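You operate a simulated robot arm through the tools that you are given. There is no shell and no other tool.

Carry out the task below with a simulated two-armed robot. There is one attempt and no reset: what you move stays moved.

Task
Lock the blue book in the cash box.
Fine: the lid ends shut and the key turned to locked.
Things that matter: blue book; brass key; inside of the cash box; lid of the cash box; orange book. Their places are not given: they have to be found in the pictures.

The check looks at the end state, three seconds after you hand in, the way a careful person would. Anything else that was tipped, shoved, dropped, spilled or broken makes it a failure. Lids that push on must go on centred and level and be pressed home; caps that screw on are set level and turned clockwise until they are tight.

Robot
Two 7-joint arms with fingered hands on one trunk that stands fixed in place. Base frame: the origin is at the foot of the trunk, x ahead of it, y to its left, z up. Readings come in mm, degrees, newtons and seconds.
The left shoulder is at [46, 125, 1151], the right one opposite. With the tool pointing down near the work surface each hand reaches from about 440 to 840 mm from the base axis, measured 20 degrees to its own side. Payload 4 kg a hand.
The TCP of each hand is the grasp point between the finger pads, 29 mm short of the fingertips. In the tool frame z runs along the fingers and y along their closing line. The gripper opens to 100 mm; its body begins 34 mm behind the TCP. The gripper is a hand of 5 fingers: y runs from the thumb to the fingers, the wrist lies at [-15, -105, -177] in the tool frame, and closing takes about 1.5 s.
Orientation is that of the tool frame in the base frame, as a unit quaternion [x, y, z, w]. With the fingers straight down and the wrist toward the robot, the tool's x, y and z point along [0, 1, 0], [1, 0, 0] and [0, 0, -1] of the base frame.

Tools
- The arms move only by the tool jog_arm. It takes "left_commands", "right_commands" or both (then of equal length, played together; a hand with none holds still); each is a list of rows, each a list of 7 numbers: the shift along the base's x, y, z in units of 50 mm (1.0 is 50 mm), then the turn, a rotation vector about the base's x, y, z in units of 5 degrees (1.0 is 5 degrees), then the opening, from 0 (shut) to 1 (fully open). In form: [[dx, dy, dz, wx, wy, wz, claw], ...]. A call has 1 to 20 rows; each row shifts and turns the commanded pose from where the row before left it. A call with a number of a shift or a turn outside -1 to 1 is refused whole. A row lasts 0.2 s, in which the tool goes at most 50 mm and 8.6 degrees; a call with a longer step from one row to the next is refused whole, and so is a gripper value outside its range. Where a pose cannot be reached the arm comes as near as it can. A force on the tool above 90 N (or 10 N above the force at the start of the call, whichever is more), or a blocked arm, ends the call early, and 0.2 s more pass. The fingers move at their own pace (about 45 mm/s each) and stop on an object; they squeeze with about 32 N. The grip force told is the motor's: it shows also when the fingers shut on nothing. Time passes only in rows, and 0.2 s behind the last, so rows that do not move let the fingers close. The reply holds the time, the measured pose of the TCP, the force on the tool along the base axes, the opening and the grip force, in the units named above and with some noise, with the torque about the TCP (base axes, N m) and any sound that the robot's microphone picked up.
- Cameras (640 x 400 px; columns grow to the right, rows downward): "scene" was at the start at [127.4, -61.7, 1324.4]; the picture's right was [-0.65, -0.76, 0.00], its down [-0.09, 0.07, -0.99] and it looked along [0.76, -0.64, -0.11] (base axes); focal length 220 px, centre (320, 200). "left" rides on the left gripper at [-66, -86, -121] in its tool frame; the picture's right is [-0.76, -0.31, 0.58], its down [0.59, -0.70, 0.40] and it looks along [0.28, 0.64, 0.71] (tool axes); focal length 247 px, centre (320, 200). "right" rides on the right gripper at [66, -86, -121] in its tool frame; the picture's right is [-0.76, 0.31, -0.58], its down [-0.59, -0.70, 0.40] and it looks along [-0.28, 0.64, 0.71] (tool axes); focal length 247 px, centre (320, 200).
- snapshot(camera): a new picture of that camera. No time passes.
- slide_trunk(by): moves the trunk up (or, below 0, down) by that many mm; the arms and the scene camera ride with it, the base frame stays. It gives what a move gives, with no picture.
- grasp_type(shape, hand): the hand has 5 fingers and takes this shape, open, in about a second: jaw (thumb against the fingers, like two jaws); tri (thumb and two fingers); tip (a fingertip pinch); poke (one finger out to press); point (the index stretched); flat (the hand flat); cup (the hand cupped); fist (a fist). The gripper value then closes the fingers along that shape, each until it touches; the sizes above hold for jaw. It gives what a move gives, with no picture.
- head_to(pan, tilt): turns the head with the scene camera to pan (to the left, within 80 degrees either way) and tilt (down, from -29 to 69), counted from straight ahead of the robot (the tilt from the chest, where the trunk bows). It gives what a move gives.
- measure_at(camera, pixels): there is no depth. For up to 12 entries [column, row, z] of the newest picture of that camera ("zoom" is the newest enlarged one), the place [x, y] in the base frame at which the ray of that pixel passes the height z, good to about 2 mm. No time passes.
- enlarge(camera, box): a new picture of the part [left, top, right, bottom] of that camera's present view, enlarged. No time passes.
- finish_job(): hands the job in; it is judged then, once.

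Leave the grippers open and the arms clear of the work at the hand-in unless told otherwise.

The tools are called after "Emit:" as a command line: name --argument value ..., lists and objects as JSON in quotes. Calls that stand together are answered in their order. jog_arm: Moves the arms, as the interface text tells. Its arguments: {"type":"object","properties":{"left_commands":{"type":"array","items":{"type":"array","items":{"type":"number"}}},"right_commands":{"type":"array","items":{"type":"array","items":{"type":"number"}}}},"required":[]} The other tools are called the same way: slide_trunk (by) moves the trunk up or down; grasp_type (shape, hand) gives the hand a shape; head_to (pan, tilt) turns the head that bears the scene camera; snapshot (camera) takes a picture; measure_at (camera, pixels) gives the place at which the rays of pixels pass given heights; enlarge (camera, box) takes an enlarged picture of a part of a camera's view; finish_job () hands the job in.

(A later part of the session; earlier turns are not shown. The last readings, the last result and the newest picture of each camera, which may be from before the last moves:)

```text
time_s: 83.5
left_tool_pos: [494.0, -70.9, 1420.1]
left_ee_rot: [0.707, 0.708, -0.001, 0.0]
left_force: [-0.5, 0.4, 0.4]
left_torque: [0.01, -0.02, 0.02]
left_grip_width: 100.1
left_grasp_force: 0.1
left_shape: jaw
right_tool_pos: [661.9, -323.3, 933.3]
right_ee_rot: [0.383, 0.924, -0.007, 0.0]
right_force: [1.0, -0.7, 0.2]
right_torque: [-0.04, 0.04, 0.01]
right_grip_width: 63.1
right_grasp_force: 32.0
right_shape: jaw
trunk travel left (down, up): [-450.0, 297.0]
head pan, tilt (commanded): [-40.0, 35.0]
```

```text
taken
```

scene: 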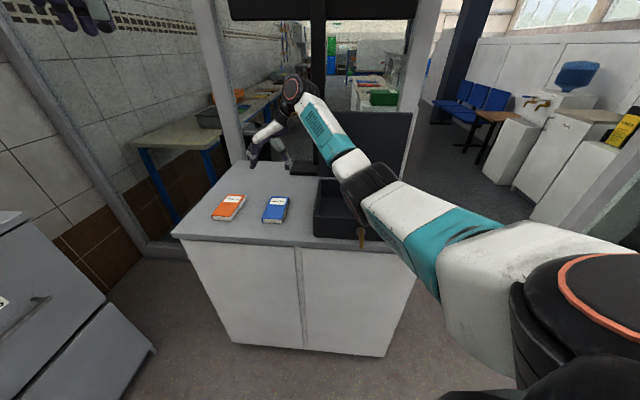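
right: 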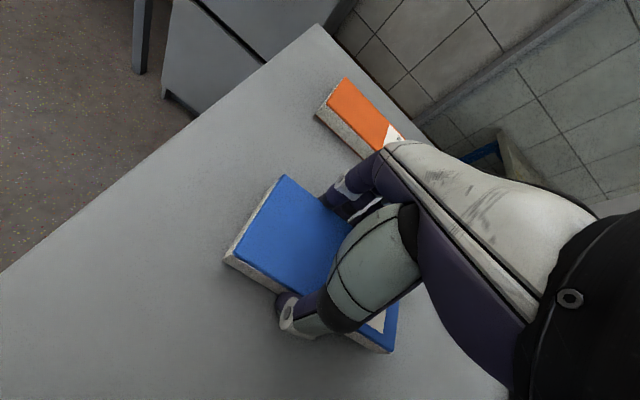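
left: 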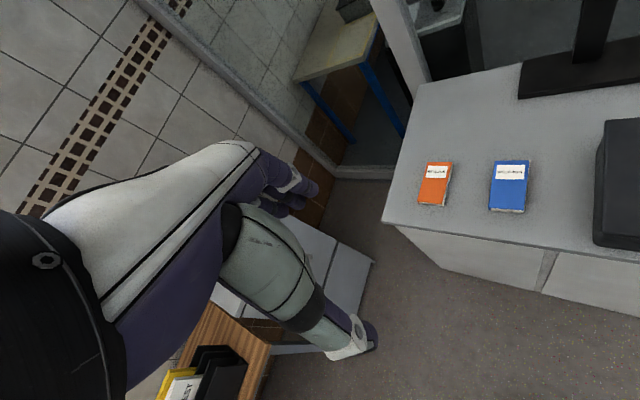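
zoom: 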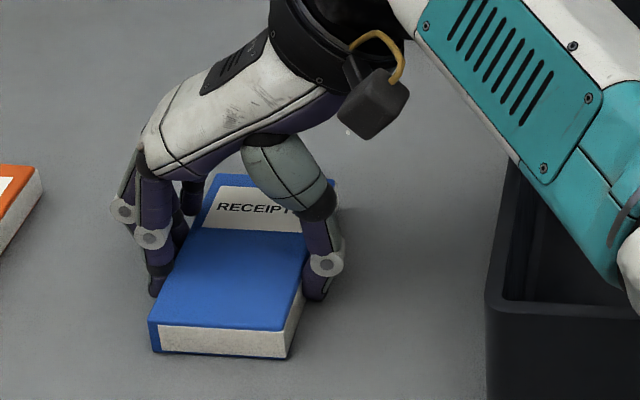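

The book is held at 63 mm with 32 N. I lift 30 mm and check.

Emit:
jog_arm --right_commands '[[0, 0, 0.2, 0, 0, 0, 0], [0, 0, 0.2, 0, 0, 0, 0], [0, 0, 0.2, 0, 0, 0, 0]]'

Emit:
enlarge --camera "scene" --box '[240, 160, 336, 230]'

```text
time_s: 84.3
left_tool_pos: [493.8, -70.7, 1419.2]
left_ee_rot: [0.707, 0.707, -0.001, 0.001]
left_force: [-0.3, 0.5, -0.2]
left_torque: [-0.01, -0.01, -0.02]
left_grip_width: 99.7
left_grasp_force: 0.1
left_shape: jaw
right_tool_pos: [662.1, -323.4, 962.9]
right_ee_rot: [0.383, 0.924, -0.008, 0.0]
right_force: [0.3, 0.2, -1.1]
right_torque: [0.02, 0.01, -0.03]
right_grip_width: 63.1
right_grasp_force: 32.2
right_shape: jaw
trunk travel left (down, up): [-450.0, 297.0]
head pan, tilt (commanded): [-40.0, 35.0]
```

```text
5.71 times, centred on (288, 195) of scene
```

zoom: 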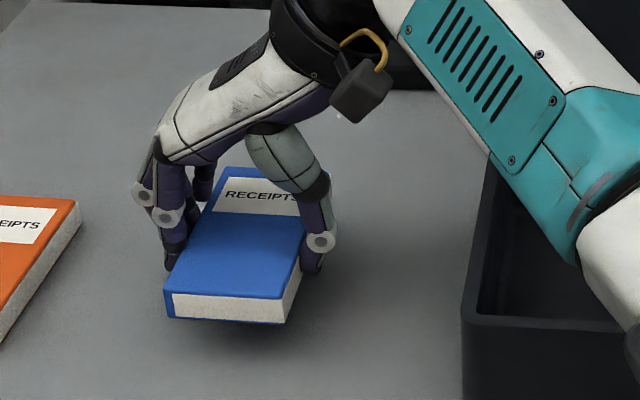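

The book's securely lifted. I raise it to z≈1080 (bottom well above the box rim) and carry it across to above the box centre.

Emit:
jog_arm --right_commands '[[0, 0, 0.585, 0, 0, 0, 0], [0, 0, 0.585, 0, 0, 0, 0], [0, 0, 0.585, 0, 0, 0, 0], [0, 0, 0.585, 0, 0, 0, 0], [-0.508, -0.482, 0, 0, 0, 0, 0], [-0.508, -0.482, 0, 0, 0, 0, 0], [-0.508, -0.482, 0, 0, 0, 0, 0], [-0.508, -0.482, 0, 0, 0, 0, 0], [-0.508, -0.482, 0, 0, 0, 0, 0], [-0.508, -0.482, 0, 0, 0, 0, 0], [-0.508, -0.482, 0, 0, 0, 0, 0], [-0.508, -0.482, 0, 0, 0, 0, 0]]'

Emit:
snapshot --camera "right"

Emit:
snapshot --camera "scene"

```text
time_s: 86.9
left_tool_pos: [493.1, -72.7, 1419.0]
left_ee_rot: [0.706, 0.708, 0.001, -0.001]
left_force: [-0.5, 1.0, 0.2]
left_torque: [0.01, -0.03, -0.01]
left_grip_width: 99.8
left_grasp_force: 0.0
left_shape: jaw
right_tool_pos: [458.8, -516.2, 1080.4]
right_ee_rot: [0.383, 0.924, -0.008, 0.001]
right_force: [0.3, -0.2, -0.6]
right_torque: [0.02, -0.01, 0.0]
right_grip_width: 63.3
right_grasp_force: 32.3
right_shape: jaw
trunk travel left (down, up): [-450.0, 297.0]
head pan, tilt (commanded): [-40.0, 35.0]
```

```text
taken
```

right: 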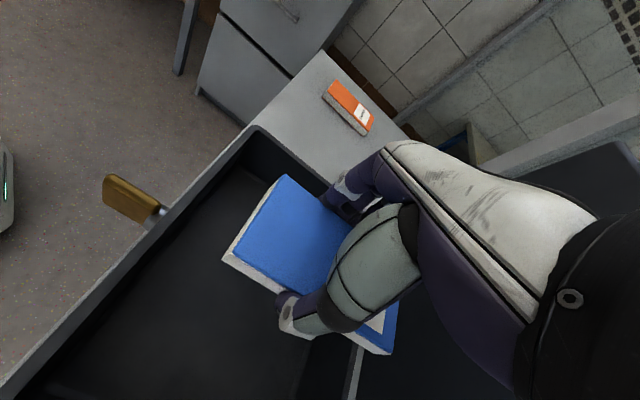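

```text
taken
```

scene: 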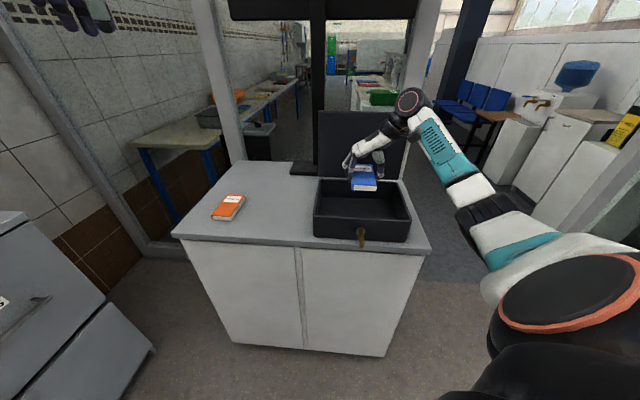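

The book hangs over the box interior (TCP n≈689, s≈-41). Zooming to check clearances to the walls before lowering.

Emit:
enlarge --camera "scene" --box '[300, 130, 420, 250]'

Emit:
enlarge --camera "right" --box '[160, 120, 460, 400]'

```text
3.33 times, centred on (360, 190) of scene
```

zoom: 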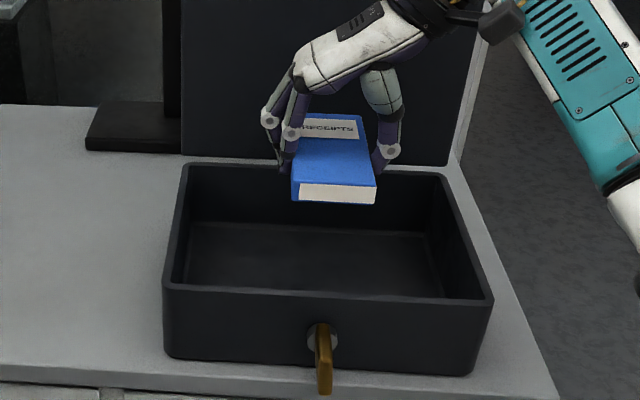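

```text
1.43 times, centred on (310, 260) of right
```

zoom: 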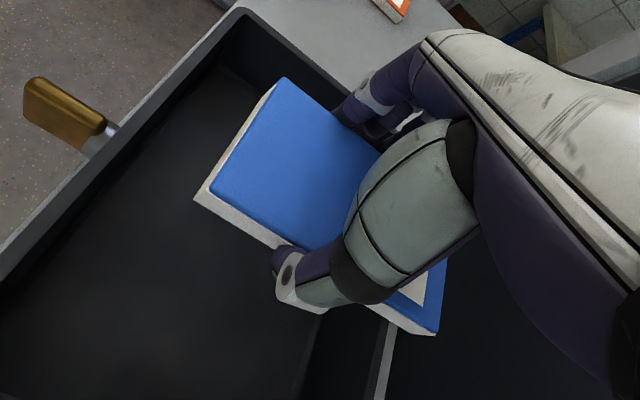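

I check the rim positions (front inner edge at zoom (325,292), back inner edge at (250,166)).

Emit:
measure_at --camera "scene" --pixels '[[361.5, 217.6, 978], [339, 179.8, 978], [312, 216.5, 978], [407.5, 219, 978], [317.5, 179, 978], [392, 182, 978], [318, 197.5, 905], [388.5, 200, 905]]'

```text
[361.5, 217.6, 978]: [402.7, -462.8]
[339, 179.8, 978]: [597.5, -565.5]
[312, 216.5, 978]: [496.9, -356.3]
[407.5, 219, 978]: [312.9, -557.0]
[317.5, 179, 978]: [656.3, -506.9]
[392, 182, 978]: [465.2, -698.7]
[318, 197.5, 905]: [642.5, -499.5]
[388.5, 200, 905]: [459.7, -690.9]
```

Interior spans about n=612–812; the book (642–772) fits. I lower to TCP z≈950.

Emit:
jog_arm --right_commands '[[0, 0, -0.65, 0, 0, 0, 0], [0, 0, -0.65, 0, 0, 0, 0], [0, 0, -0.65, 0, 0, 0, 0], [0, 0, -0.65, 0, 0, 0, 0]]'

Emit:
enlarge --camera "scene" --box '[300, 130, 420, 250]'

```text
time_s: 87.9
left_tool_pos: [492.5, -71.7, 1418.2]
left_ee_rot: [0.707, 0.708, -0.002, 0.0]
left_force: [0.5, 0.7, -0.1]
left_torque: [-0.01, 0.0, 0.03]
left_grip_width: 99.7
left_grasp_force: 0.0
left_shape: jaw
right_tool_pos: [459.8, -515.7, 949.4]
right_ee_rot: [0.382, 0.924, -0.007, 0.001]
right_force: [0.1, 0.3, -2.1]
right_torque: [0.04, 0.02, -0.04]
right_grip_width: 63.1
right_grasp_force: 32.3
right_shape: jaw
trunk travel left (down, up): [-450.0, 297.0]
head pan, tilt (commanded): [-40.0, 35.0]
```

```text
3.33 times, centred on (360, 190) of scene
```

zoom: 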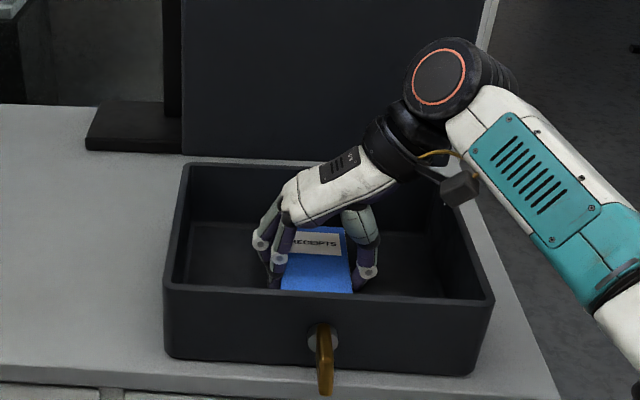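

No contact. I go down in 3 mm steps until the book touches the floor of the box.

Emit:
jog_arm --right_commands '[[0, 0, -0.06, 0, 0, 0, 0], [0, 0, -0.06, 0, 0, 0, 0], [0, 0, -0.06, 0, 0, 0, 0]]'

```text
time_s: 88.7
left_tool_pos: [491.7, -71.3, 1419.7]
left_ee_rot: [0.706, 0.708, 0.0, 0.001]
left_force: [0.4, 0.1, -0.5]
left_torque: [0.02, 0.03, 0.02]
left_grip_width: 99.9
left_grasp_force: 0.1
left_shape: jaw
right_tool_pos: [459.6, -516.6, 940.9]
right_ee_rot: [0.383, 0.924, -0.009, 0.001]
right_force: [-0.5, -0.5, 5.6]
right_torque: [-0.03, 0.07, 0.0]
right_grip_width: 63.0
right_grasp_force: 32.2
right_shape: jaw
trunk travel left (down, up): [-450.0, 297.0]
head pan, tilt (commanded): [-40.0, 35.0]
```

Contact at +5.6 N: the book is resting on the box floor. I open the fingers and lift straight out.

Emit:
jog_arm --right_commands '[[0, 0, 0, 0, 0, 0, 0.8], [0, 0, 0, 0, 0, 0, 0.9], [0, 0, 0, 0, 0, 0, 0.9], [0, 0, 0, 0, 0, 0, 0.9], [0, 0, 0.2, 0, 0, 0, 0.9], [0, 0, 0.5, 0, 0, 0, 0.9], [0, 0, 0.7, 0, 0, 0, 0.9], [0, 0, 0.8, 0, 0, 0, 0.9], [0, 0, 0.8, 0, 0, 0, 0.9]]'

Emit:
snapshot --camera "right"

Emit:
enlarge --camera "scene" --box '[300, 130, 420, 250]'

```text
time_s: 90.7
left_tool_pos: [492.9, -71.6, 1419.4]
left_ee_rot: [0.706, 0.709, 0.0, 0.0]
left_force: [0.0, 0.2, -0.3]
left_torque: [0.01, -0.02, -0.02]
left_grip_width: 99.7
left_grasp_force: 0.1
left_shape: jaw
right_tool_pos: [459.7, -515.9, 1092.6]
right_ee_rot: [0.383, 0.924, -0.007, 0.0]
right_force: [-0.8, 1.0, -0.2]
right_torque: [0.01, -0.04, 0.01]
right_grip_width: 89.5
right_grasp_force: 0.0
right_shape: jaw
trunk travel left (down, up): [-450.0, 297.0]
head pan, tilt (commanded): [-40.0, 35.0]
```

```text
taken
```

right: 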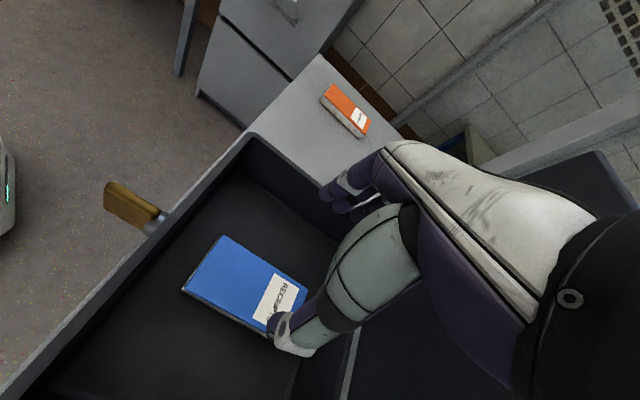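

```text
3.33 times, centred on (360, 190) of scene
```

zoom: 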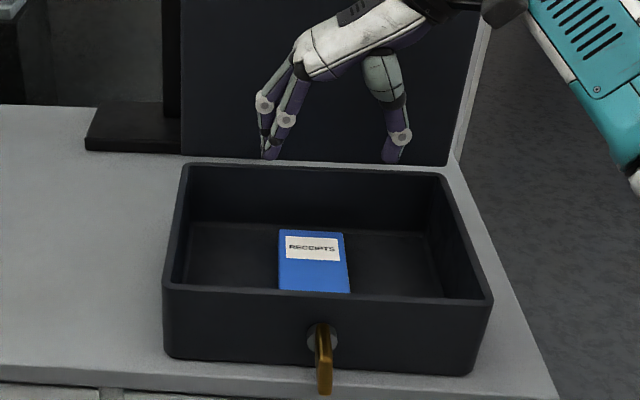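

The blue book lies flat in the box. To close the lid gently I'll regrasp the handle by the same way I left it. First I raise the trunk 180 mm.

Emit:
slide_trunk --by 180

Emit:
jog_arm --right_commands '[[0, 0, 0.2, 0, 0, -1, 0.9], [0, 0, 0, 0, 0, -1, 0.9], [0, 0, 0, 0, 0, -1, 0.9], [0, 0, 0, 0, 0, -1, 0.9], [0, 0, 0, 0, 0, -1, 0.9], [0, 0, 0, 0, 0, -1, 0.9], [0, 0, 0, 0, 0, -1, 0.9], [0, 0, 0, 0, 0, -1, 0.9], [0, 0, 0, 0, 0, -1, 0.9], [0, 0, 0, 0, 0, -1, 0.9], [0, 0, 0, 0, 0, -1, 0.9], [0, 0, 0, 0, 0, -1, 0.9], [0, 0, 0, 0, 0, -1, 0.9], [0, 0, 0, 0, 0, -1, 0.9], [0, 0, 0, 0, 0, -1, 0.9], [0, 0, 0, 0, 0, -1, 0.6], [0, 0, 0, 0, 0, -1, 0.4], [0, 0, 0, 0, 0, -1, 0.3]]'

Emit:
snapshot --camera "scene"

```text
time_s: 92.7
left_tool_pos: [492.5, -70.9, 1598.1]
left_ee_rot: [0.706, 0.708, -0.002, 0.0]
left_force: [-0.5, 0.2, 0.0]
left_torque: [-0.01, -0.02, -0.03]
left_grip_width: 100.0
left_grasp_force: 0.1
left_shape: jaw
right_tool_pos: [460.2, -516.1, 1270.7]
right_ee_rot: [0.382, 0.924, -0.008, 0.0]
right_force: [-0.6, 0.1, 0.3]
right_torque: [-0.01, -0.02, 0.01]
right_grip_width: 89.8
right_grasp_force: 0.3
right_shape: jaw
trunk travel left (down, up): [-630.0, 117.0]
head pan, tilt (commanded): [-40.0, 35.0]
```

```text
time_s: 96.5
left_tool_pos: [493.2, -70.4, 1599.3]
left_ee_rot: [0.707, 0.708, 0.0, 0.0]
left_force: [-0.5, 0.5, 0.1]
left_torque: [0.0, 0.03, 0.01]
left_grip_width: 99.6
left_grasp_force: 0.0
left_shape: jaw
right_tool_pos: [460.2, -515.1, 1281.3]
right_ee_rot: [0.924, 0.382, -0.007, -0.006]
right_force: [-1.0, 0.1, 0.4]
right_torque: [0.01, 0.01, 0.01]
right_grip_width: 30.7
right_grasp_force: 0.1
right_shape: jaw
trunk travel left (down, up): [-630.0, 117.0]
head pan, tilt (commanded): [-40.0, 35.0]
```

```text
taken
```

scene: 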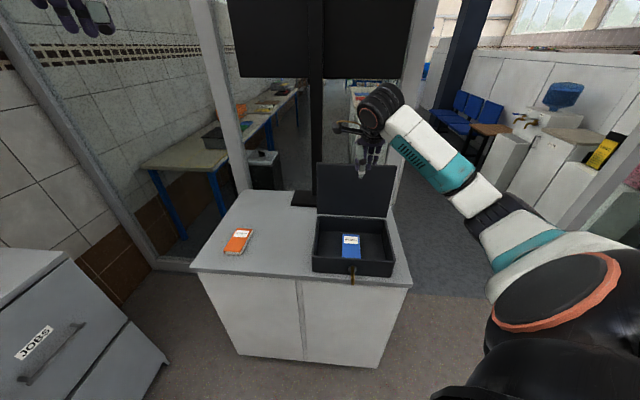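

The hand is again in standard yaw at z=1281. I pitch back 10° and move forward over the lid's edge to n≈880, staying above it.

Emit:
jog_arm --right_commands '[[0.44, -0.46, 0, 0.707, 0.707, 0, 0.3], [0.44, -0.46, 0, 0.707, 0.707, 0, 0.3], [0.44, -0.46, 0, 0, 0, 0, 0.3], [0.44, -0.46, 0, 0, 0, 0, 0.3], [0.44, -0.46, 0, 0, 0, 0, 0.3], [0.44, -0.46, 0, 0, 0, 0, 0.3]]'

Emit:
snapshot --camera "right"

Emit:
enlarge --camera "right" --box '[140, 160, 400, 400]'

```text
time_s: 97.9
left_tool_pos: [494.8, -68.4, 1599.3]
left_ee_rot: [0.707, 0.708, -0.001, 0.0]
left_force: [0.5, 0.2, -0.1]
left_torque: [-0.05, 0.01, -0.01]
left_grip_width: 99.9
left_grasp_force: 0.0
left_shape: jaw
right_tool_pos: [593.6, -654.6, 1281.7]
right_ee_rot: [0.919, 0.383, -0.041, -0.084]
right_force: [-0.2, 0.6, 0.4]
right_torque: [-0.01, 0.01, 0.01]
right_grip_width: 30.5
right_grasp_force: 0.1
right_shape: jaw
trunk travel left (down, up): [-630.0, 117.0]
head pan, tilt (commanded): [-40.0, 35.0]
```

```text
taken
```

right: 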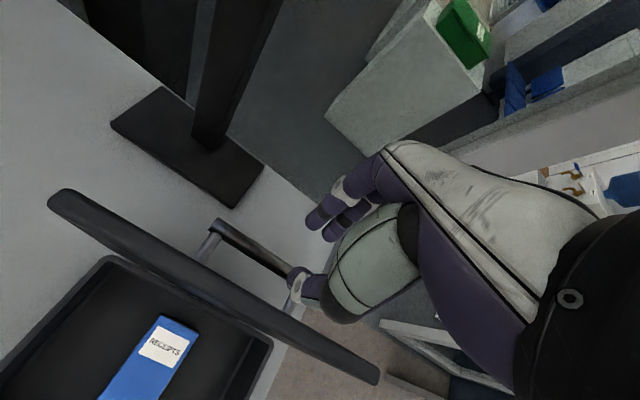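

```text
1.67 times, centred on (270, 280) of right
```

zoom: 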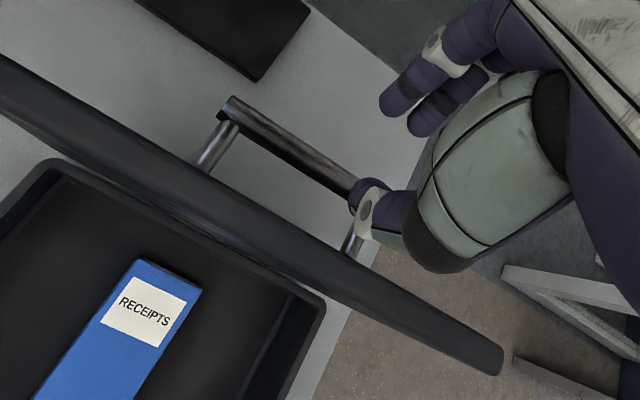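

The lid hasn't moved and the hand is exactly at the earlier exit position. I lower the trunk 141 mm to bring the fingers back around the bar.

Emit:
slide_trunk --by -141

Emit:
snapshot --camera "right"

```text
time_s: 99.5
left_tool_pos: [493.2, -71.2, 1457.4]
left_ee_rot: [0.707, 0.708, -0.001, 0.001]
left_force: [0.2, 0.4, 0.6]
left_torque: [0.0, 0.01, -0.01]
left_grip_width: 99.8
left_grasp_force: 0.1
left_shape: jaw
right_tool_pos: [592.6, -654.3, 1140.0]
right_ee_rot: [0.92, 0.38, -0.039, -0.086]
right_force: [-0.3, -0.9, 0.3]
right_torque: [0.02, -0.01, 0.01]
right_grip_width: 29.8
right_grasp_force: 0.1
right_shape: jaw
trunk travel left (down, up): [-489.0, 258.0]
head pan, tilt (commanded): [-40.0, 35.0]
```

```text
taken
```

right: 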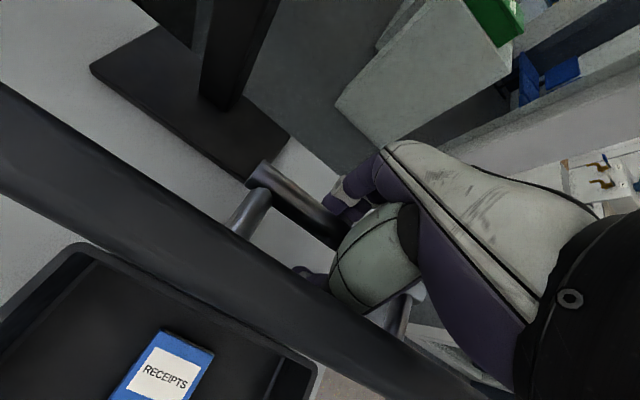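

The bar's between the fingers again. I close the grip and then follow the opening arc in reverse, first down to about 80°.

Emit:
jog_arm --right_commands '[[0, 0, 0, 0, 0, 0, 0], [0, 0, 0, 0, 0, 0, 0], [0, 0, 0, 0, 0, 0, 0], [0, 0, 0, 0, 0, 0, 0], [-0.1061, 0.1061, 0.061, 0, 0, 0, 0], [-0.1096, 0.1096, 0.047, 0, 0, 0, 0], [-0.1096, 0.1096, 0.047, 0, 0, 0, 0], [-0.1117, 0.1117, 0.034, 0, 0, 0, 0], [-0.1117, 0.1117, 0.034, 0, 0, 0, 0], [-0.1138, 0.1138, 0.02, 0, 0, 0, 0], [-0.1138, 0.1138, 0.02, 0, 0, 0, 0]]'

Emit:
snapshot --camera "right"

Emit:
enlarge --camera "scene" --box '[270, 90, 450, 270]'

```text
time_s: 101.9
left_tool_pos: [493.5, -70.9, 1458.3]
left_ee_rot: [0.706, 0.708, -0.001, 0.0]
left_force: [-0.3, 0.3, -0.3]
left_torque: [-0.01, 0.0, -0.02]
left_grip_width: 99.6
left_grasp_force: 0.1
left_shape: jaw
right_tool_pos: [552.3, -615.8, 1151.8]
right_ee_rot: [0.919, 0.382, -0.04, -0.086]
right_force: [1.2, -1.1, -1.0]
right_torque: [0.07, 0.01, 0.07]
right_grip_width: 1.8
right_grasp_force: 31.8
right_shape: jaw
trunk travel left (down, up): [-489.0, 258.0]
head pan, tilt (commanded): [-40.0, 35.0]
```

```text
taken
```

right: 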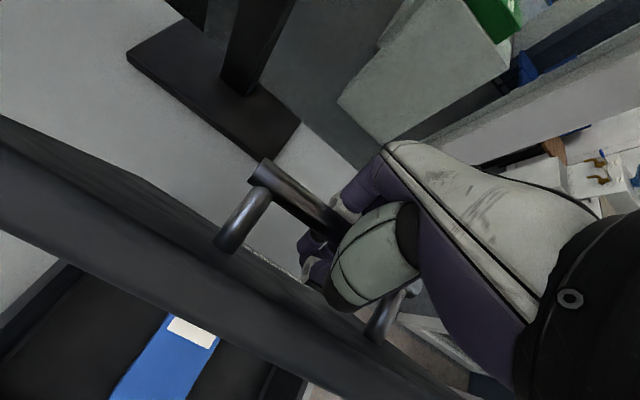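

```text
2.22 times, centred on (360, 180) of scene
```

zoom: 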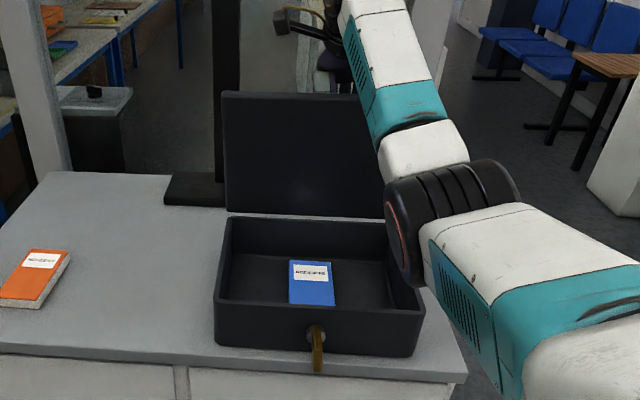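

The lid follows down (about 73°) with the bar still caged. I continue the reverse arc to about 55°, then 30°.

Emit:
jog_arm --right_commands '[[-0.1145, 0.1145, 0.006, -0.07, -0.07, 0, 0], [-0.1145, 0.1145, 0.006, -0.07, -0.07, 0, 0], [-0.1145, 0.1145, -0.009, -0.07, -0.07, 0, 0], [-0.1145, 0.1145, -0.009, -0.07, -0.07, 0, 0], [-0.1131, 0.1131, -0.022, -0.07, -0.07, 0, 0], [-0.1131, 0.1131, -0.022, -0.07, -0.07, 0, 0], [-0.1117, 0.1117, -0.037, -0.07, -0.07, 0, 0], [-0.1117, 0.1117, -0.037, -0.07, -0.07, 0, 0]]'

Emit:
snapshot --camera "right"

```text
time_s: 103.7
left_tool_pos: [494.0, -71.9, 1457.1]
left_ee_rot: [0.706, 0.708, -0.001, 0.0]
left_force: [0.3, 0.6, -0.5]
left_torque: [0.02, 0.0, 0.03]
left_grip_width: 100.0
left_grasp_force: 0.1
left_shape: jaw
right_tool_pos: [508.2, -568.9, 1145.8]
right_ee_rot: [0.922, 0.382, -0.026, -0.055]
right_force: [1.4, -0.8, -2.8]
right_torque: [0.09, -0.08, 0.13]
right_grip_width: 1.5
right_grasp_force: 31.7
right_shape: jaw
trunk travel left (down, up): [-489.0, 258.0]
head pan, tilt (commanded): [-40.0, 35.0]
```

```text
taken
```

right: 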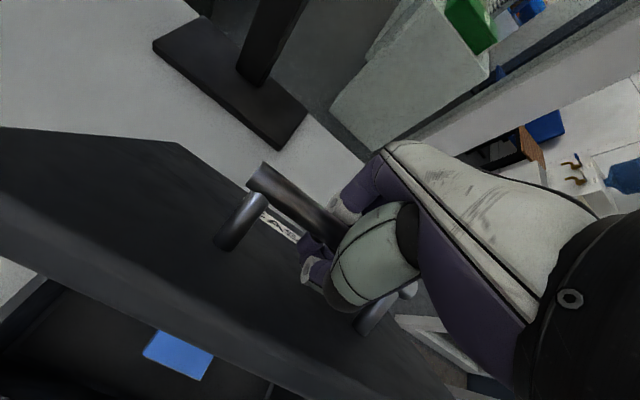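

The lid is at about 55°. I continue down to about 30°.

Emit:
jog_arm --right_commands '[[-0.1089, 0.1089, -0.05, -0.1, -0.1, 0, 0], [-0.1089, 0.1089, -0.05, -0.1, -0.1, 0, 0], [-0.1053, 0.1053, -0.063, -0.1, -0.1, 0, 0], [-0.1053, 0.1053, -0.063, -0.1, -0.1, 0, 0], [-0.1011, 0.1011, -0.076, -0.1, -0.1, 0, 0], [-0.1011, 0.1011, -0.076, -0.1, -0.1, 0, 0], [-0.0962, 0.0962, -0.088, -0.1, -0.1, 0, 0], [-0.0962, 0.0962, -0.088, -0.1, -0.1, 0, 0], [-0.0905, 0.0905, -0.1, -0.1, -0.1, 0, 0], [-0.0905, 0.0905, -0.1, -0.1, -0.1, 0, 0]]'

Emit:
snapshot --camera "right"

```text
time_s: 105.9
left_tool_pos: [495.6, -74.0, 1458.2]
left_ee_rot: [0.706, 0.708, 0.0, -0.001]
left_force: [-0.2, -0.5, -0.4]
left_torque: [0.0, -0.02, 0.01]
left_grip_width: 99.8
left_grasp_force: 0.1
left_shape: jaw
right_tool_pos: [458.1, -520.6, 1108.8]
right_ee_rot: [0.924, 0.383, -0.002, 0.002]
right_force: [4.0, -4.1, -5.2]
right_torque: [0.12, -0.02, 0.13]
right_grip_width: 1.0
right_grasp_force: 31.9
right_shape: jaw
trunk travel left (down, up): [-489.0, 258.0]
head pan, tilt (commanded): [-40.0, 35.0]
```

```text
taken
```

right: 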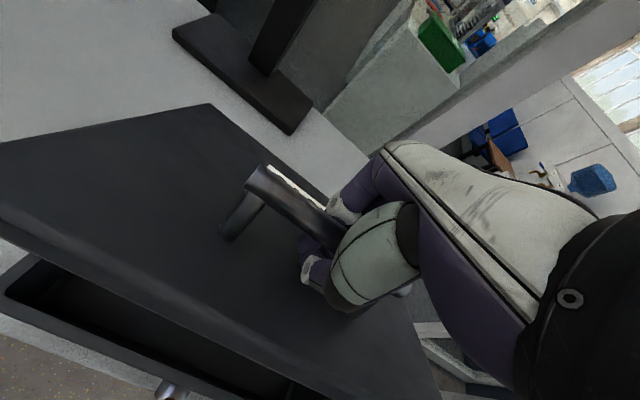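

The lid is at about 28° with light load (5 N). I continue to about 8°.

Emit:
jog_arm --right_commands '[[-0.0834, 0.0834, -0.11, 0, 0, 0, 0], [-0.0834, 0.0834, -0.11, 0, 0, 0, 0], [-0.0764, 0.0764, -0.121, 0, 0, 0, 0], [-0.0764, 0.0764, -0.121, 0, 0, 0, 0], [-0.0693, 0.0693, -0.129, 0, 0, 0, 0], [-0.0693, 0.0693, -0.129, 0, 0, 0, 0], [-0.0608, 0.0608, -0.138, 0, 0, 0, 0], [-0.0608, 0.0608, -0.138, 0, 0, 0, 0]]'

Emit:
snapshot --camera "right"

```text
time_s: 107.7
left_tool_pos: [494.2, -73.5, 1457.9]
left_ee_rot: [0.706, 0.709, 0.0, -0.001]
left_force: [-0.9, -1.1, -0.6]
left_torque: [-0.03, 0.01, -0.02]
left_grip_width: 99.8
left_grasp_force: 0.0
left_shape: jaw
right_tool_pos: [429.2, -491.4, 1058.0]
right_ee_rot: [0.924, 0.382, -0.003, 0.002]
right_force: [12.6, -12.8, -6.8]
right_torque: [0.13, 0.04, 0.1]
right_grip_width: 0.3
right_grasp_force: 32.7
right_shape: jaw
trunk travel left (down, up): [-489.0, 258.0]
head pan, tilt (commanded): [-40.0, 35.0]
```

```text
taken
```

right: 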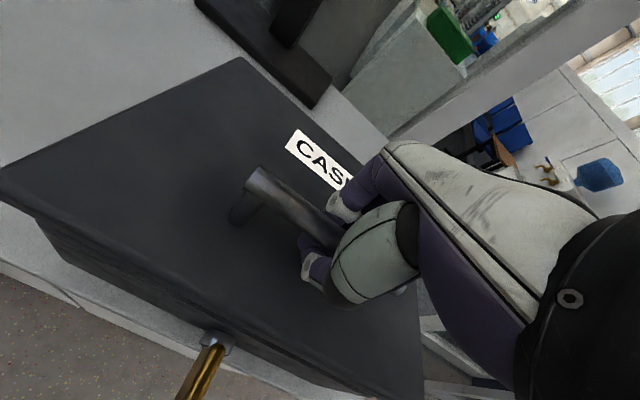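

A sideways pull of 18 N toward the robot has built up. I relax it by moving 5 mm forward before finishing the closing.

Emit:
jog_arm --right_commands '[[0.07, -0.07, 0, 0, 0, 0, 0]]'

```text
time_s: 108.1
left_tool_pos: [493.9, -72.1, 1457.8]
left_ee_rot: [0.706, 0.708, -0.001, -0.001]
left_force: [-0.6, 0.3, -0.3]
left_torque: [0.0, -0.02, 0.02]
left_grip_width: 99.7
left_grasp_force: 0.1
left_shape: jaw
right_tool_pos: [430.9, -493.8, 1059.2]
right_ee_rot: [0.924, 0.382, -0.003, 0.002]
right_force: [1.1, -1.2, -3.1]
right_torque: [0.04, -0.03, 0.06]
right_grip_width: 0.5
right_grasp_force: 31.9
right_shape: jaw
trunk travel left (down, up): [-489.0, 258.0]
head pan, tilt (commanded): [-40.0, 35.0]
```

Relaxed. Now I lower in small steps: 5 mm down and about 2 mm back per row.

Emit:
jog_arm --right_commands '[[-0.033, 0.033, -0.1, 0, 0, 0, 0], [-0.03, 0.03, -0.1, 0, 0, 0, 0], [-0.03, 0.03, -0.1, 0, 0, 0, 0]]'

Emit:
snapshot --camera "right"

```text
time_s: 108.9
left_tool_pos: [494.1, -70.4, 1458.7]
left_ee_rot: [0.706, 0.708, -0.002, 0.001]
left_force: [-0.9, 0.6, 0.0]
left_torque: [0.02, -0.01, 0.03]
left_grip_width: 99.9
left_grasp_force: 0.0
left_shape: jaw
right_tool_pos: [427.3, -490.7, 1043.8]
right_ee_rot: [0.924, 0.383, -0.003, 0.003]
right_force: [4.4, -2.9, -2.5]
right_torque: [0.01, 0.08, 0.06]
right_grip_width: 0.0
right_grasp_force: 32.0
right_shape: jaw
trunk travel left (down, up): [-489.0, 258.0]
head pan, tilt (commanded): [-40.0, 35.0]
```

```text
taken
```

right: 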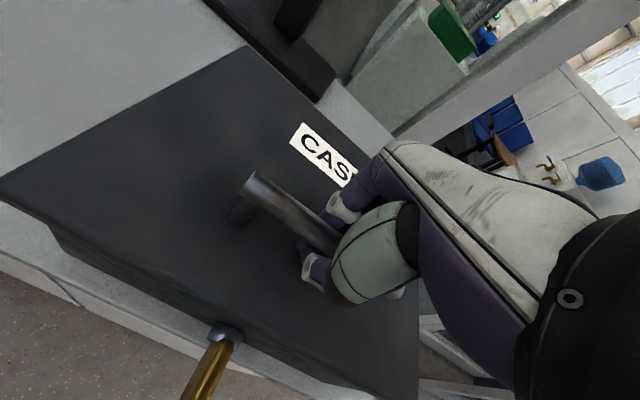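

I keep lowering gently until the lid seats.

Emit:
jog_arm --right_commands '[[-0.025, 0.025, -0.07, 0, 0, 0, 0], [-0.02, 0.02, -0.07, 0, 0, 0, 0], [0, 0, 0, 0, 0, 0, 0]]'

Emit:
snapshot --camera "right"

Emit:
enlarge --camera "scene" --box '[270, 130, 450, 270]'

```text
time_s: 109.7
left_tool_pos: [494.7, -71.6, 1458.6]
left_ee_rot: [0.706, 0.708, -0.001, 0.0]
left_force: [0.3, 0.3, -0.5]
left_torque: [-0.01, -0.02, 0.0]
left_grip_width: 99.8
left_grasp_force: 0.0
left_shape: jaw
right_tool_pos: [424.9, -488.2, 1037.3]
right_ee_rot: [0.924, 0.383, -0.002, 0.003]
right_force: [4.7, -4.5, -2.5]
right_torque: [-0.01, 0.05, 0.09]
right_grip_width: 0.2
right_grasp_force: 31.8
right_shape: jaw
trunk travel left (down, up): [-489.0, 258.0]
head pan, tilt (commanded): [-40.0, 35.0]
```

```text
taken
```

right: 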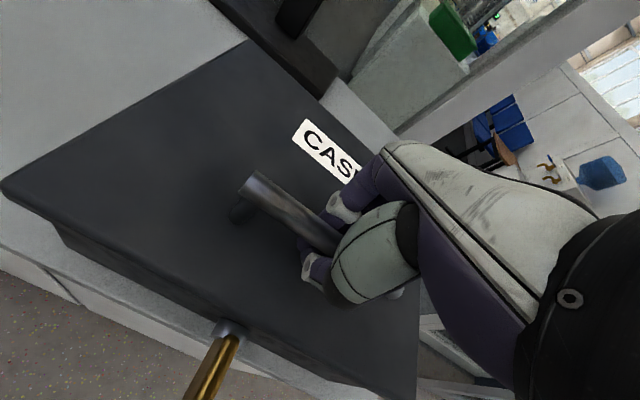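

```text
2.86 times, centred on (360, 200) of scene
```

zoom: 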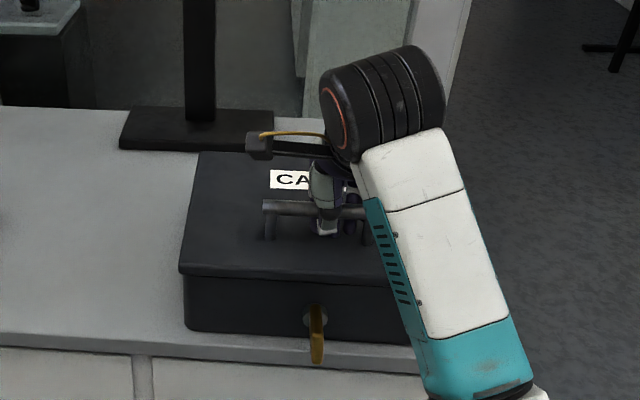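

Still a small downward load, so the lid isn't quite resting. I lower a few mm more.

Emit:
jog_arm --right_commands '[[0, 0, -0.06, 0, 0, 0, 0], [0, 0, -0.06, 0, 0, 0, 0], [0, 0, 0, 0, 0, 0, 0]]'

Emit:
enlarge --camera "scene" --box '[310, 200, 390, 250]'

```text
time_s: 110.5
left_tool_pos: [493.3, -70.9, 1457.9]
left_ee_rot: [0.706, 0.708, -0.001, 0.0]
left_force: [-0.1, -0.3, 0.3]
left_torque: [0.02, -0.01, 0.01]
left_grip_width: 99.9
left_grasp_force: 0.0
left_shape: jaw
right_tool_pos: [425.1, -487.6, 1031.8]
right_ee_rot: [0.924, 0.382, -0.003, 0.004]
right_force: [3.1, -2.3, 3.4]
right_torque: [-0.03, 0.03, 0.1]
right_grip_width: 0.4
right_grasp_force: 32.0
right_shape: jaw
trunk travel left (down, up): [-489.0, 258.0]
head pan, tilt (commanded): [-40.0, 35.0]
```

```text
8.00 times, centred on (350, 225) of scene
```

zoom: 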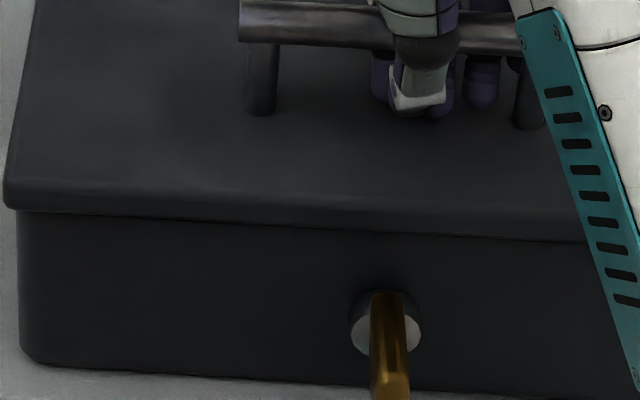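

The lid seats (slight upward reaction). I open the fingers, rise clear of the handle, and look.

Emit:
jog_arm --right_commands '[[0, 0, 0.02, 0, 0, 0, 0.5], [0, 0, 0.02, 0, 0, 0, 0.5], [0, 0, 0, 0, 0, 0, 0.6], [0, 0, 0, 0, 0, 0, 0.6], [0, 0, 0, 0, 0, 0, 0.6], [0, 0, 0.5, 0, 0, 0, 0.6], [0, 0, 0.8, 0, 0, 0, 0.6], [0, 0, 0.9, 0, 0, 0, 0.6]]'

Emit:
snapshot --camera "right"

Emit:
enlarge --camera "scene" --box '[290, 150, 430, 260]'

```text
time_s: 112.3
left_tool_pos: [490.7, -73.4, 1459.3]
left_ee_rot: [0.707, 0.707, 0.0, 0.0]
left_force: [-0.4, 0.3, 0.3]
left_torque: [0.04, -0.01, 0.02]
left_grip_width: 99.7
left_grasp_force: 0.0
left_shape: jaw
right_tool_pos: [423.1, -488.4, 1144.5]
right_ee_rot: [0.924, 0.382, -0.002, 0.002]
right_force: [-1.1, -0.6, -0.4]
right_torque: [0.02, 0.01, 0.02]
right_grip_width: 59.9
right_grasp_force: 0.2
right_shape: jaw
trunk travel left (down, up): [-489.0, 258.0]
head pan, tilt (commanded): [-40.0, 35.0]
```

```text
taken
```

right: 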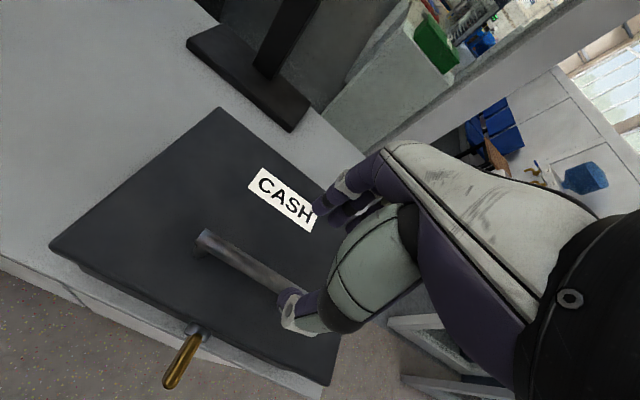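

```text
3.64 times, centred on (360, 205) of scene
```

zoom: 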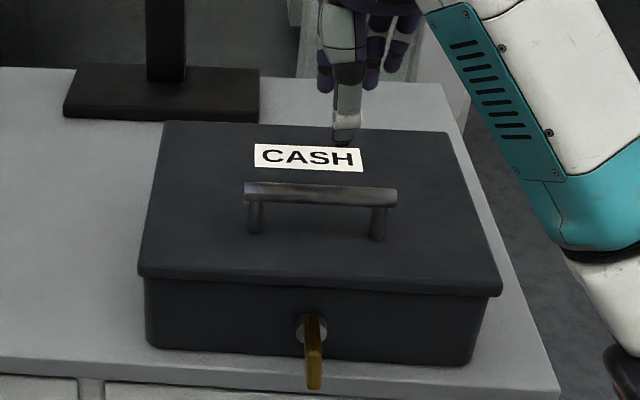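

The lid is shut and level. I check that the box hasn't shifted, by measuring its lid corners and the key again.

Emit:
measure_at --camera "right" --pixels '[[219, 108, 1000], [49, 245, 1000], [326, 386, 1000], [197, 238, 1044]]'

Emit:
enlarge --camera "right" --box '[140, 300, 260, 400]'

Emit:
enlarge --camera "scene" --box '[326, 222, 374, 252]'

```text
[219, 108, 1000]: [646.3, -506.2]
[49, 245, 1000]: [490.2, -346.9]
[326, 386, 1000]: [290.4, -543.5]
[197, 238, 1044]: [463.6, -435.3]
```

```text
4.00 times, centred on (200, 350) of right
```

zoom: 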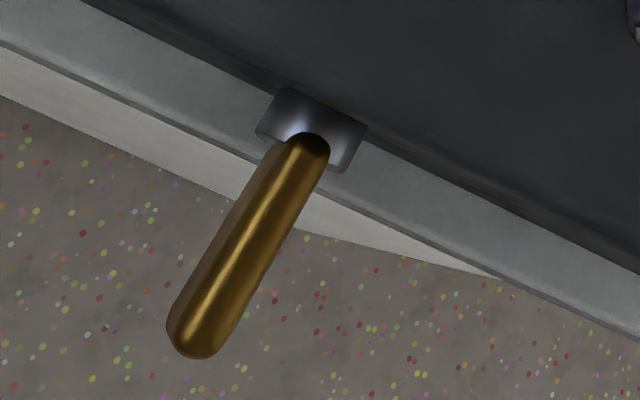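

```text
13.33 times, centred on (350, 237) of scene
```

zoom: 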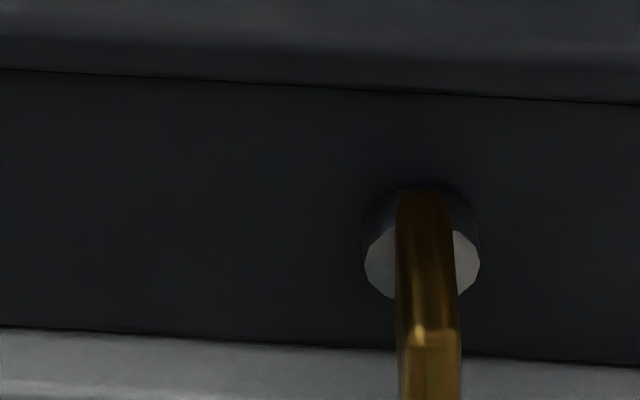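

The box is where it was and the key stands vertical. To lock it, I return the hand in front of the box by the reverse of the earlier path: first trunk +11 mm, then pitch forward.

Emit:
slide_trunk --by 11

Emit:
jog_arm --right_commands '[[-0.04, 0.055, 0.15, -0.707, -0.707, 0, 0.6], [-0.04, 0.055, 0.15, -0.707, -0.707, 0, 0.6], [-0.04, 0.055, 0.15, -0.707, -0.707, 0, 0.6], [-0.04, 0.055, 0.15, -0.707, -0.707, 0, 0.6], [-0.04, 0.055, 0.15, -0.707, -0.707, 0, 0.6], [-0.04, 0.055, 0.15, -0.707, -0.707, 0, 0.6], [-0.04, 0.055, 0.1, -0.707, -0.707, 0, 0.6], [-0.04, 0.055, 0.1, -0.707, -0.707, 0, 0.6], [-0.04, 0.055, 0.1, -0.707, -0.707, 0, 0.6], [-0.04, 0.055, 0, -0.707, -0.707, 0, 0.6], [-0.04, 0.055, 0, -0.707, -0.707, 0, 0.6], [-0.04, 0.055, 0, -0.707, -0.707, 0, 0.6]]'

```text
time_s: 112.9
left_tool_pos: [493.4, -70.5, 1470.8]
left_ee_rot: [0.707, 0.707, -0.001, -0.001]
left_force: [1.1, 0.4, 0.0]
left_torque: [-0.05, -0.01, -0.04]
left_grip_width: 99.9
left_grasp_force: 0.2
left_shape: jaw
right_tool_pos: [426.1, -486.4, 1154.4]
right_ee_rot: [0.924, 0.381, -0.002, 0.003]
right_force: [0.2, -0.4, 0.1]
right_torque: [0.02, 0.01, 0.02]
right_grip_width: 60.0
right_grasp_force: 0.0
right_shape: jaw
trunk travel left (down, up): [-500.0, 247.0]
head pan, tilt (commanded): [-40.0, 35.0]
```

```text
time_s: 115.5
left_tool_pos: [493.4, -71.5, 1469.8]
left_ee_rot: [0.707, 0.707, 0.0, 0.001]
left_force: [0.1, 0.9, -0.5]
left_torque: [0.04, 0.02, 0.0]
left_grip_width: 99.9
left_grasp_force: 0.1
left_shape: jaw
right_tool_pos: [400.3, -453.1, 1215.3]
right_ee_rot: [0.8, 0.329, 0.189, 0.464]
right_force: [-0.5, 0.0, 0.0]
right_torque: [-0.02, -0.02, -0.02]
right_grip_width: 60.2
right_grasp_force: 0.0
right_shape: jaw
trunk travel left (down, up): [-500.0, 247.0]
head pan, tilt (commanded): [-40.0, 35.0]
```

Pitch 60° reached. I continue to 90° while moving out in front of the box to the right of the key.

Emit:
jog_arm --right_commands '[[-0.315, -0.03, -0.45, -0.707, -0.707, 0, 0.6], [-0.315, -0.03, -0.45, -0.707, -0.707, 0, 0.6], [-0.315, -0.03, -0.45, -0.707, -0.707, 0, 0.6], [-0.315, -0.03, -0.45, -0.707, -0.707, 0, 0.6], [-0.315, -0.03, -0.45, -0.707, -0.707, 0, 0.6], [-0.315, -0.03, -0.45, -0.707, -0.707, 0, 0.6]]'

Emit:
snapshot --camera "scene"

```text
time_s: 116.7
left_tool_pos: [492.4, -70.4, 1468.8]
left_ee_rot: [0.707, 0.707, 0.0, 0.001]
left_force: [0.3, 0.6, -0.4]
left_torque: [0.0, 0.01, -0.03]
left_grip_width: 99.8
left_grasp_force: 0.1
left_shape: jaw
right_tool_pos: [329.3, -479.1, 1146.5]
right_ee_rot: [0.632, 0.319, 0.232, 0.667]
right_force: [0.7, 0.0, -0.3]
right_torque: [-0.03, -0.02, -0.01]
right_grip_width: 59.6
right_grasp_force: 0.0
right_shape: jaw
trunk travel left (down, up): [-500.0, 247.0]
head pan, tilt (commanded): [-40.0, 35.0]
stopped in row 6 (right hand): the arm was blocked; the commanded pose is now the measured one
```

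```text
taken
```

scene: 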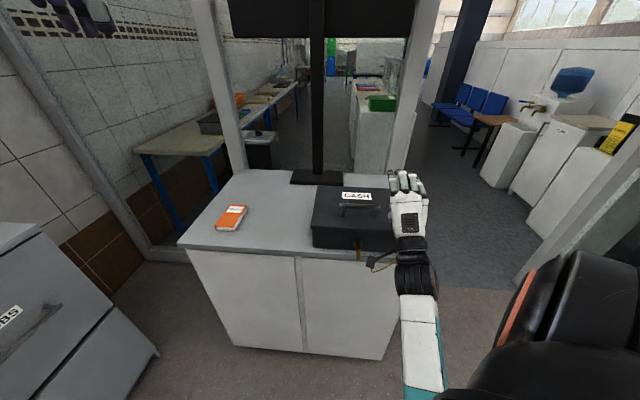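

The arm reported a block at the last row (hand at [329,-479,1146], no tool force), probably a posture limit. I try continuing gently downward and slightly back, as on the earlier path.

Emit:
jog_arm --right_commands '[[-0.1, 0.1, -0.4, 0, 0, 0, 0.6], [-0.1, 0.1, -0.4, 0, 0, 0, 0.6]]'

Emit:
snapshot --camera "scene"

```text
time_s: 117.3
left_tool_pos: [492.0, -70.8, 1468.6]
left_ee_rot: [0.706, 0.708, 0.0, 0.001]
left_force: [-0.5, 0.4, -0.3]
left_torque: [0.0, 0.02, -0.01]
left_grip_width: 99.8
left_grasp_force: 0.0
left_shape: jaw
right_tool_pos: [326.9, -477.1, 1128.2]
right_ee_rot: [0.609, 0.321, 0.232, 0.687]
right_force: [-0.3, -0.1, 0.1]
right_torque: [-0.01, -0.04, -0.04]
right_grip_width: 60.2
right_grasp_force: 0.0
right_shape: jaw
trunk travel left (down, up): [-500.0, 247.0]
head pan, tilt (commanded): [-40.0, 35.0]
```

```text
taken
```

scene: 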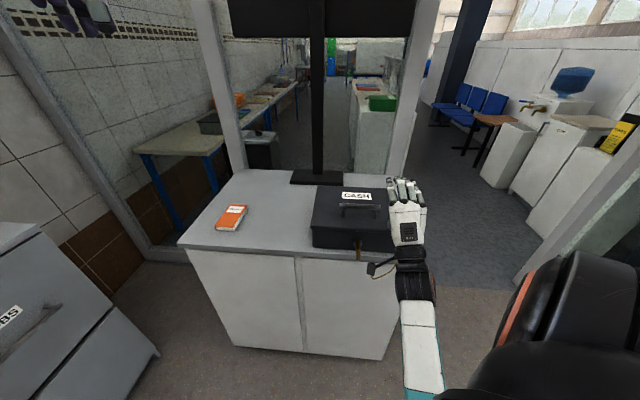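

The hand is moving again, with fingers horizontal but about 9° of roll. I let it settle for a moment and read again.

Emit:
jog_arm --right_commands '[[0, 0, 0, 0, 0, 0, 0.6], [0, 0, 0, 0, 0, 0, 0.6]]'

```text
time_s: 117.9
left_tool_pos: [493.2, -71.2, 1470.0]
left_ee_rot: [0.707, 0.708, -0.001, 0.0]
left_force: [-0.3, -0.5, -0.1]
left_torque: [0.01, -0.02, 0.01]
left_grip_width: 99.6
left_grasp_force: 0.0
left_shape: jaw
right_tool_pos: [325.9, -477.4, 1126.9]
right_ee_rot: [0.61, 0.322, 0.232, 0.686]
right_force: [0.6, -0.2, 0.2]
right_torque: [-0.02, 0.02, 0.02]
right_grip_width: 59.8
right_grasp_force: 0.0
right_shape: jaw
trunk travel left (down, up): [-500.0, 247.0]
head pan, tilt (commanded): [-40.0, 35.0]
```

Settled at [326,-477,1127]. I correct the roll (9° clockwise) while lowering to z≈1070 and backing off to n≈540.

Emit:
jog_arm --right_commands '[[-0.14, 0.14, -0.35, 0.45, -0.45, 0, 0.6], [-0.14, 0.14, -0.35, 0.45, -0.45, 0, 0.6], [-0.14, 0.14, -0.35, 0.4, -0.4, 0, 0.6]]'

Emit:
snapshot --camera "scene"

```text
time_s: 118.7
left_tool_pos: [492.5, -72.4, 1467.8]
left_ee_rot: [0.707, 0.707, 0.0, 0.0]
left_force: [0.1, 1.1, 1.3]
left_torque: [0.0, 0.01, 0.01]
left_grip_width: 99.8
left_grasp_force: 0.1
left_shape: jaw
right_tool_pos: [318.1, -477.4, 1112.4]
right_ee_rot: [0.593, 0.301, 0.271, 0.696]
right_force: [0.7, -0.1, -0.3]
right_torque: [-0.01, 0.0, 0.0]
right_grip_width: 59.8
right_grasp_force: 0.1
right_shape: jaw
trunk travel left (down, up): [-500.0, 247.0]
head pan, tilt (commanded): [-40.0, 35.0]
stopped in row 3 (right hand): the arm was blocked; the commanded pose is now the measured one
```

```text
taken
```

scene: 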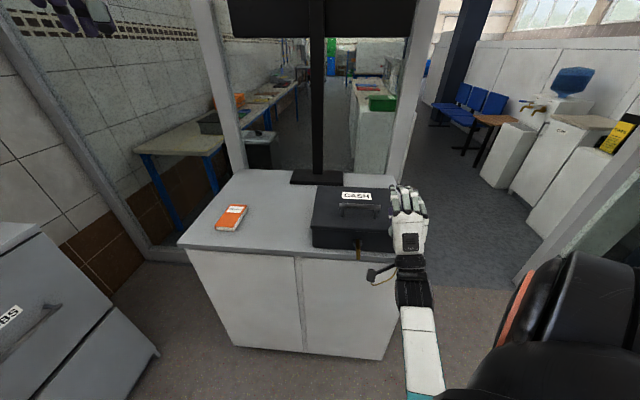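

The arm is blocked again: this elbow posture (elbow low in front, near the body) doesn't allow it. I'll back out upward and swing the elbow out to the right before approaching the key again. First, reverse up to pitch 60° and then 0°.

Emit:
jog_arm --right_commands '[[0.2, 0.0, 0.4, 0.5, 0.5, 0, 0.6], [0.27, 0.1, 0.4, 0.707, 0.707, 0, 0.6], [0.27, 0.1, 0.35, 0.707, 0.707, 0, 0.6], [0.27, 0.1, 0.35, 0.707, 0.707, 0, 0.6], [0.27, 0.08, 0.3, 0.707, 0.707, 0, 0.6], [0.27, 0.08, 0.3, 0.707, 0.707, 0, 0.6]]'

Emit:
snapshot --camera "scene"

```text
time_s: 120.0
left_tool_pos: [495.0, -71.5, 1469.3]
left_ee_rot: [0.706, 0.708, -0.001, 0.0]
left_force: [-0.7, 0.8, -0.5]
left_torque: [0.0, -0.02, 0.0]
left_grip_width: 99.9
left_grasp_force: 0.0
left_shape: jaw
right_tool_pos: [396.4, -452.9, 1215.9]
right_ee_rot: [0.743, 0.366, 0.211, 0.519]
right_force: [-0.3, -0.9, 0.1]
right_torque: [-0.04, 0.0, 0.0]
right_grip_width: 60.0
right_grasp_force: 0.0
right_shape: jaw
trunk travel left (down, up): [-500.0, 247.0]
head pan, tilt (commanded): [-40.0, 35.0]
```

```text
taken
```

scene: 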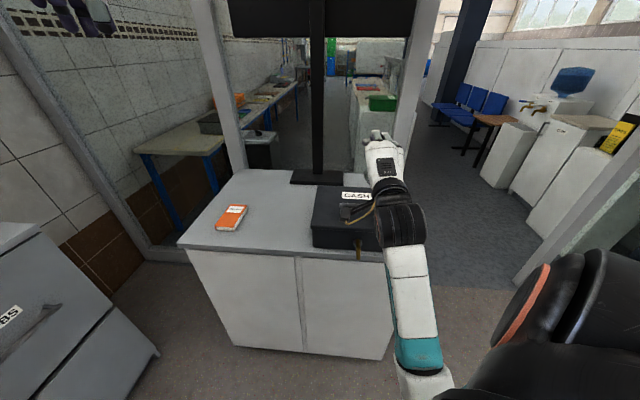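

I pitch back to fingers-down while rising to z≈1290 above the lid.

Emit:
jog_arm --right_commands '[[0.04, -0.045, 0.12, 0.707, 0.707, 0, 0.6], [0.04, -0.045, 0.12, 0.707, 0.707, 0, 0.6], [0.04, -0.045, 0.12, 0.707, 0.707, 0, 0.6], [0.04, -0.045, 0.12, 0.707, 0.707, 0, 0.6], [0.04, -0.045, 0.12, 0.707, 0.707, 0, 0.6], [0.04, -0.045, 0.12, 0.707, 0.707, 0, 0.6], [0.04, -0.045, 0.12, 0.707, 0.707, 0, 0.6], [0.04, -0.045, 0.12, 0.707, 0.707, 0, 0.6], [0.04, -0.045, 0.12, 0.707, 0.707, 0, 0.6], [0.04, -0.045, 0.12, 0.707, 0.707, 0, 0.6], [0.04, -0.045, 0.12, 0.707, 0.707, 0, 0.6], [0.04, -0.045, 0.12, 0.707, 0.707, 0, 0.6], [0.04, -0.045, 0.06, 0.6, 0.6, 0, 0.6]]'

```text
time_s: 122.8
left_tool_pos: [493.6, -71.8, 1468.5]
left_ee_rot: [0.707, 0.708, 0.0, -0.001]
left_force: [-0.6, -0.5, 1.0]
left_torque: [0.01, -0.05, 0.0]
left_grip_width: 99.5
left_grasp_force: 0.1
left_shape: jaw
right_tool_pos: [423.6, -485.3, 1288.4]
right_ee_rot: [0.904, 0.425, 0.036, 0.023]
right_force: [0.3, -0.6, -0.2]
right_torque: [0.0, 0.01, 0.0]
right_grip_width: 59.7
right_grasp_force: 0.1
right_shape: jaw
right hand out of reach, approached as far as the arm can: row 2
trunk travel left (down, up): [-500.0, 247.0]
head pan, tilt (commanded): [-40.0, 35.0]
```

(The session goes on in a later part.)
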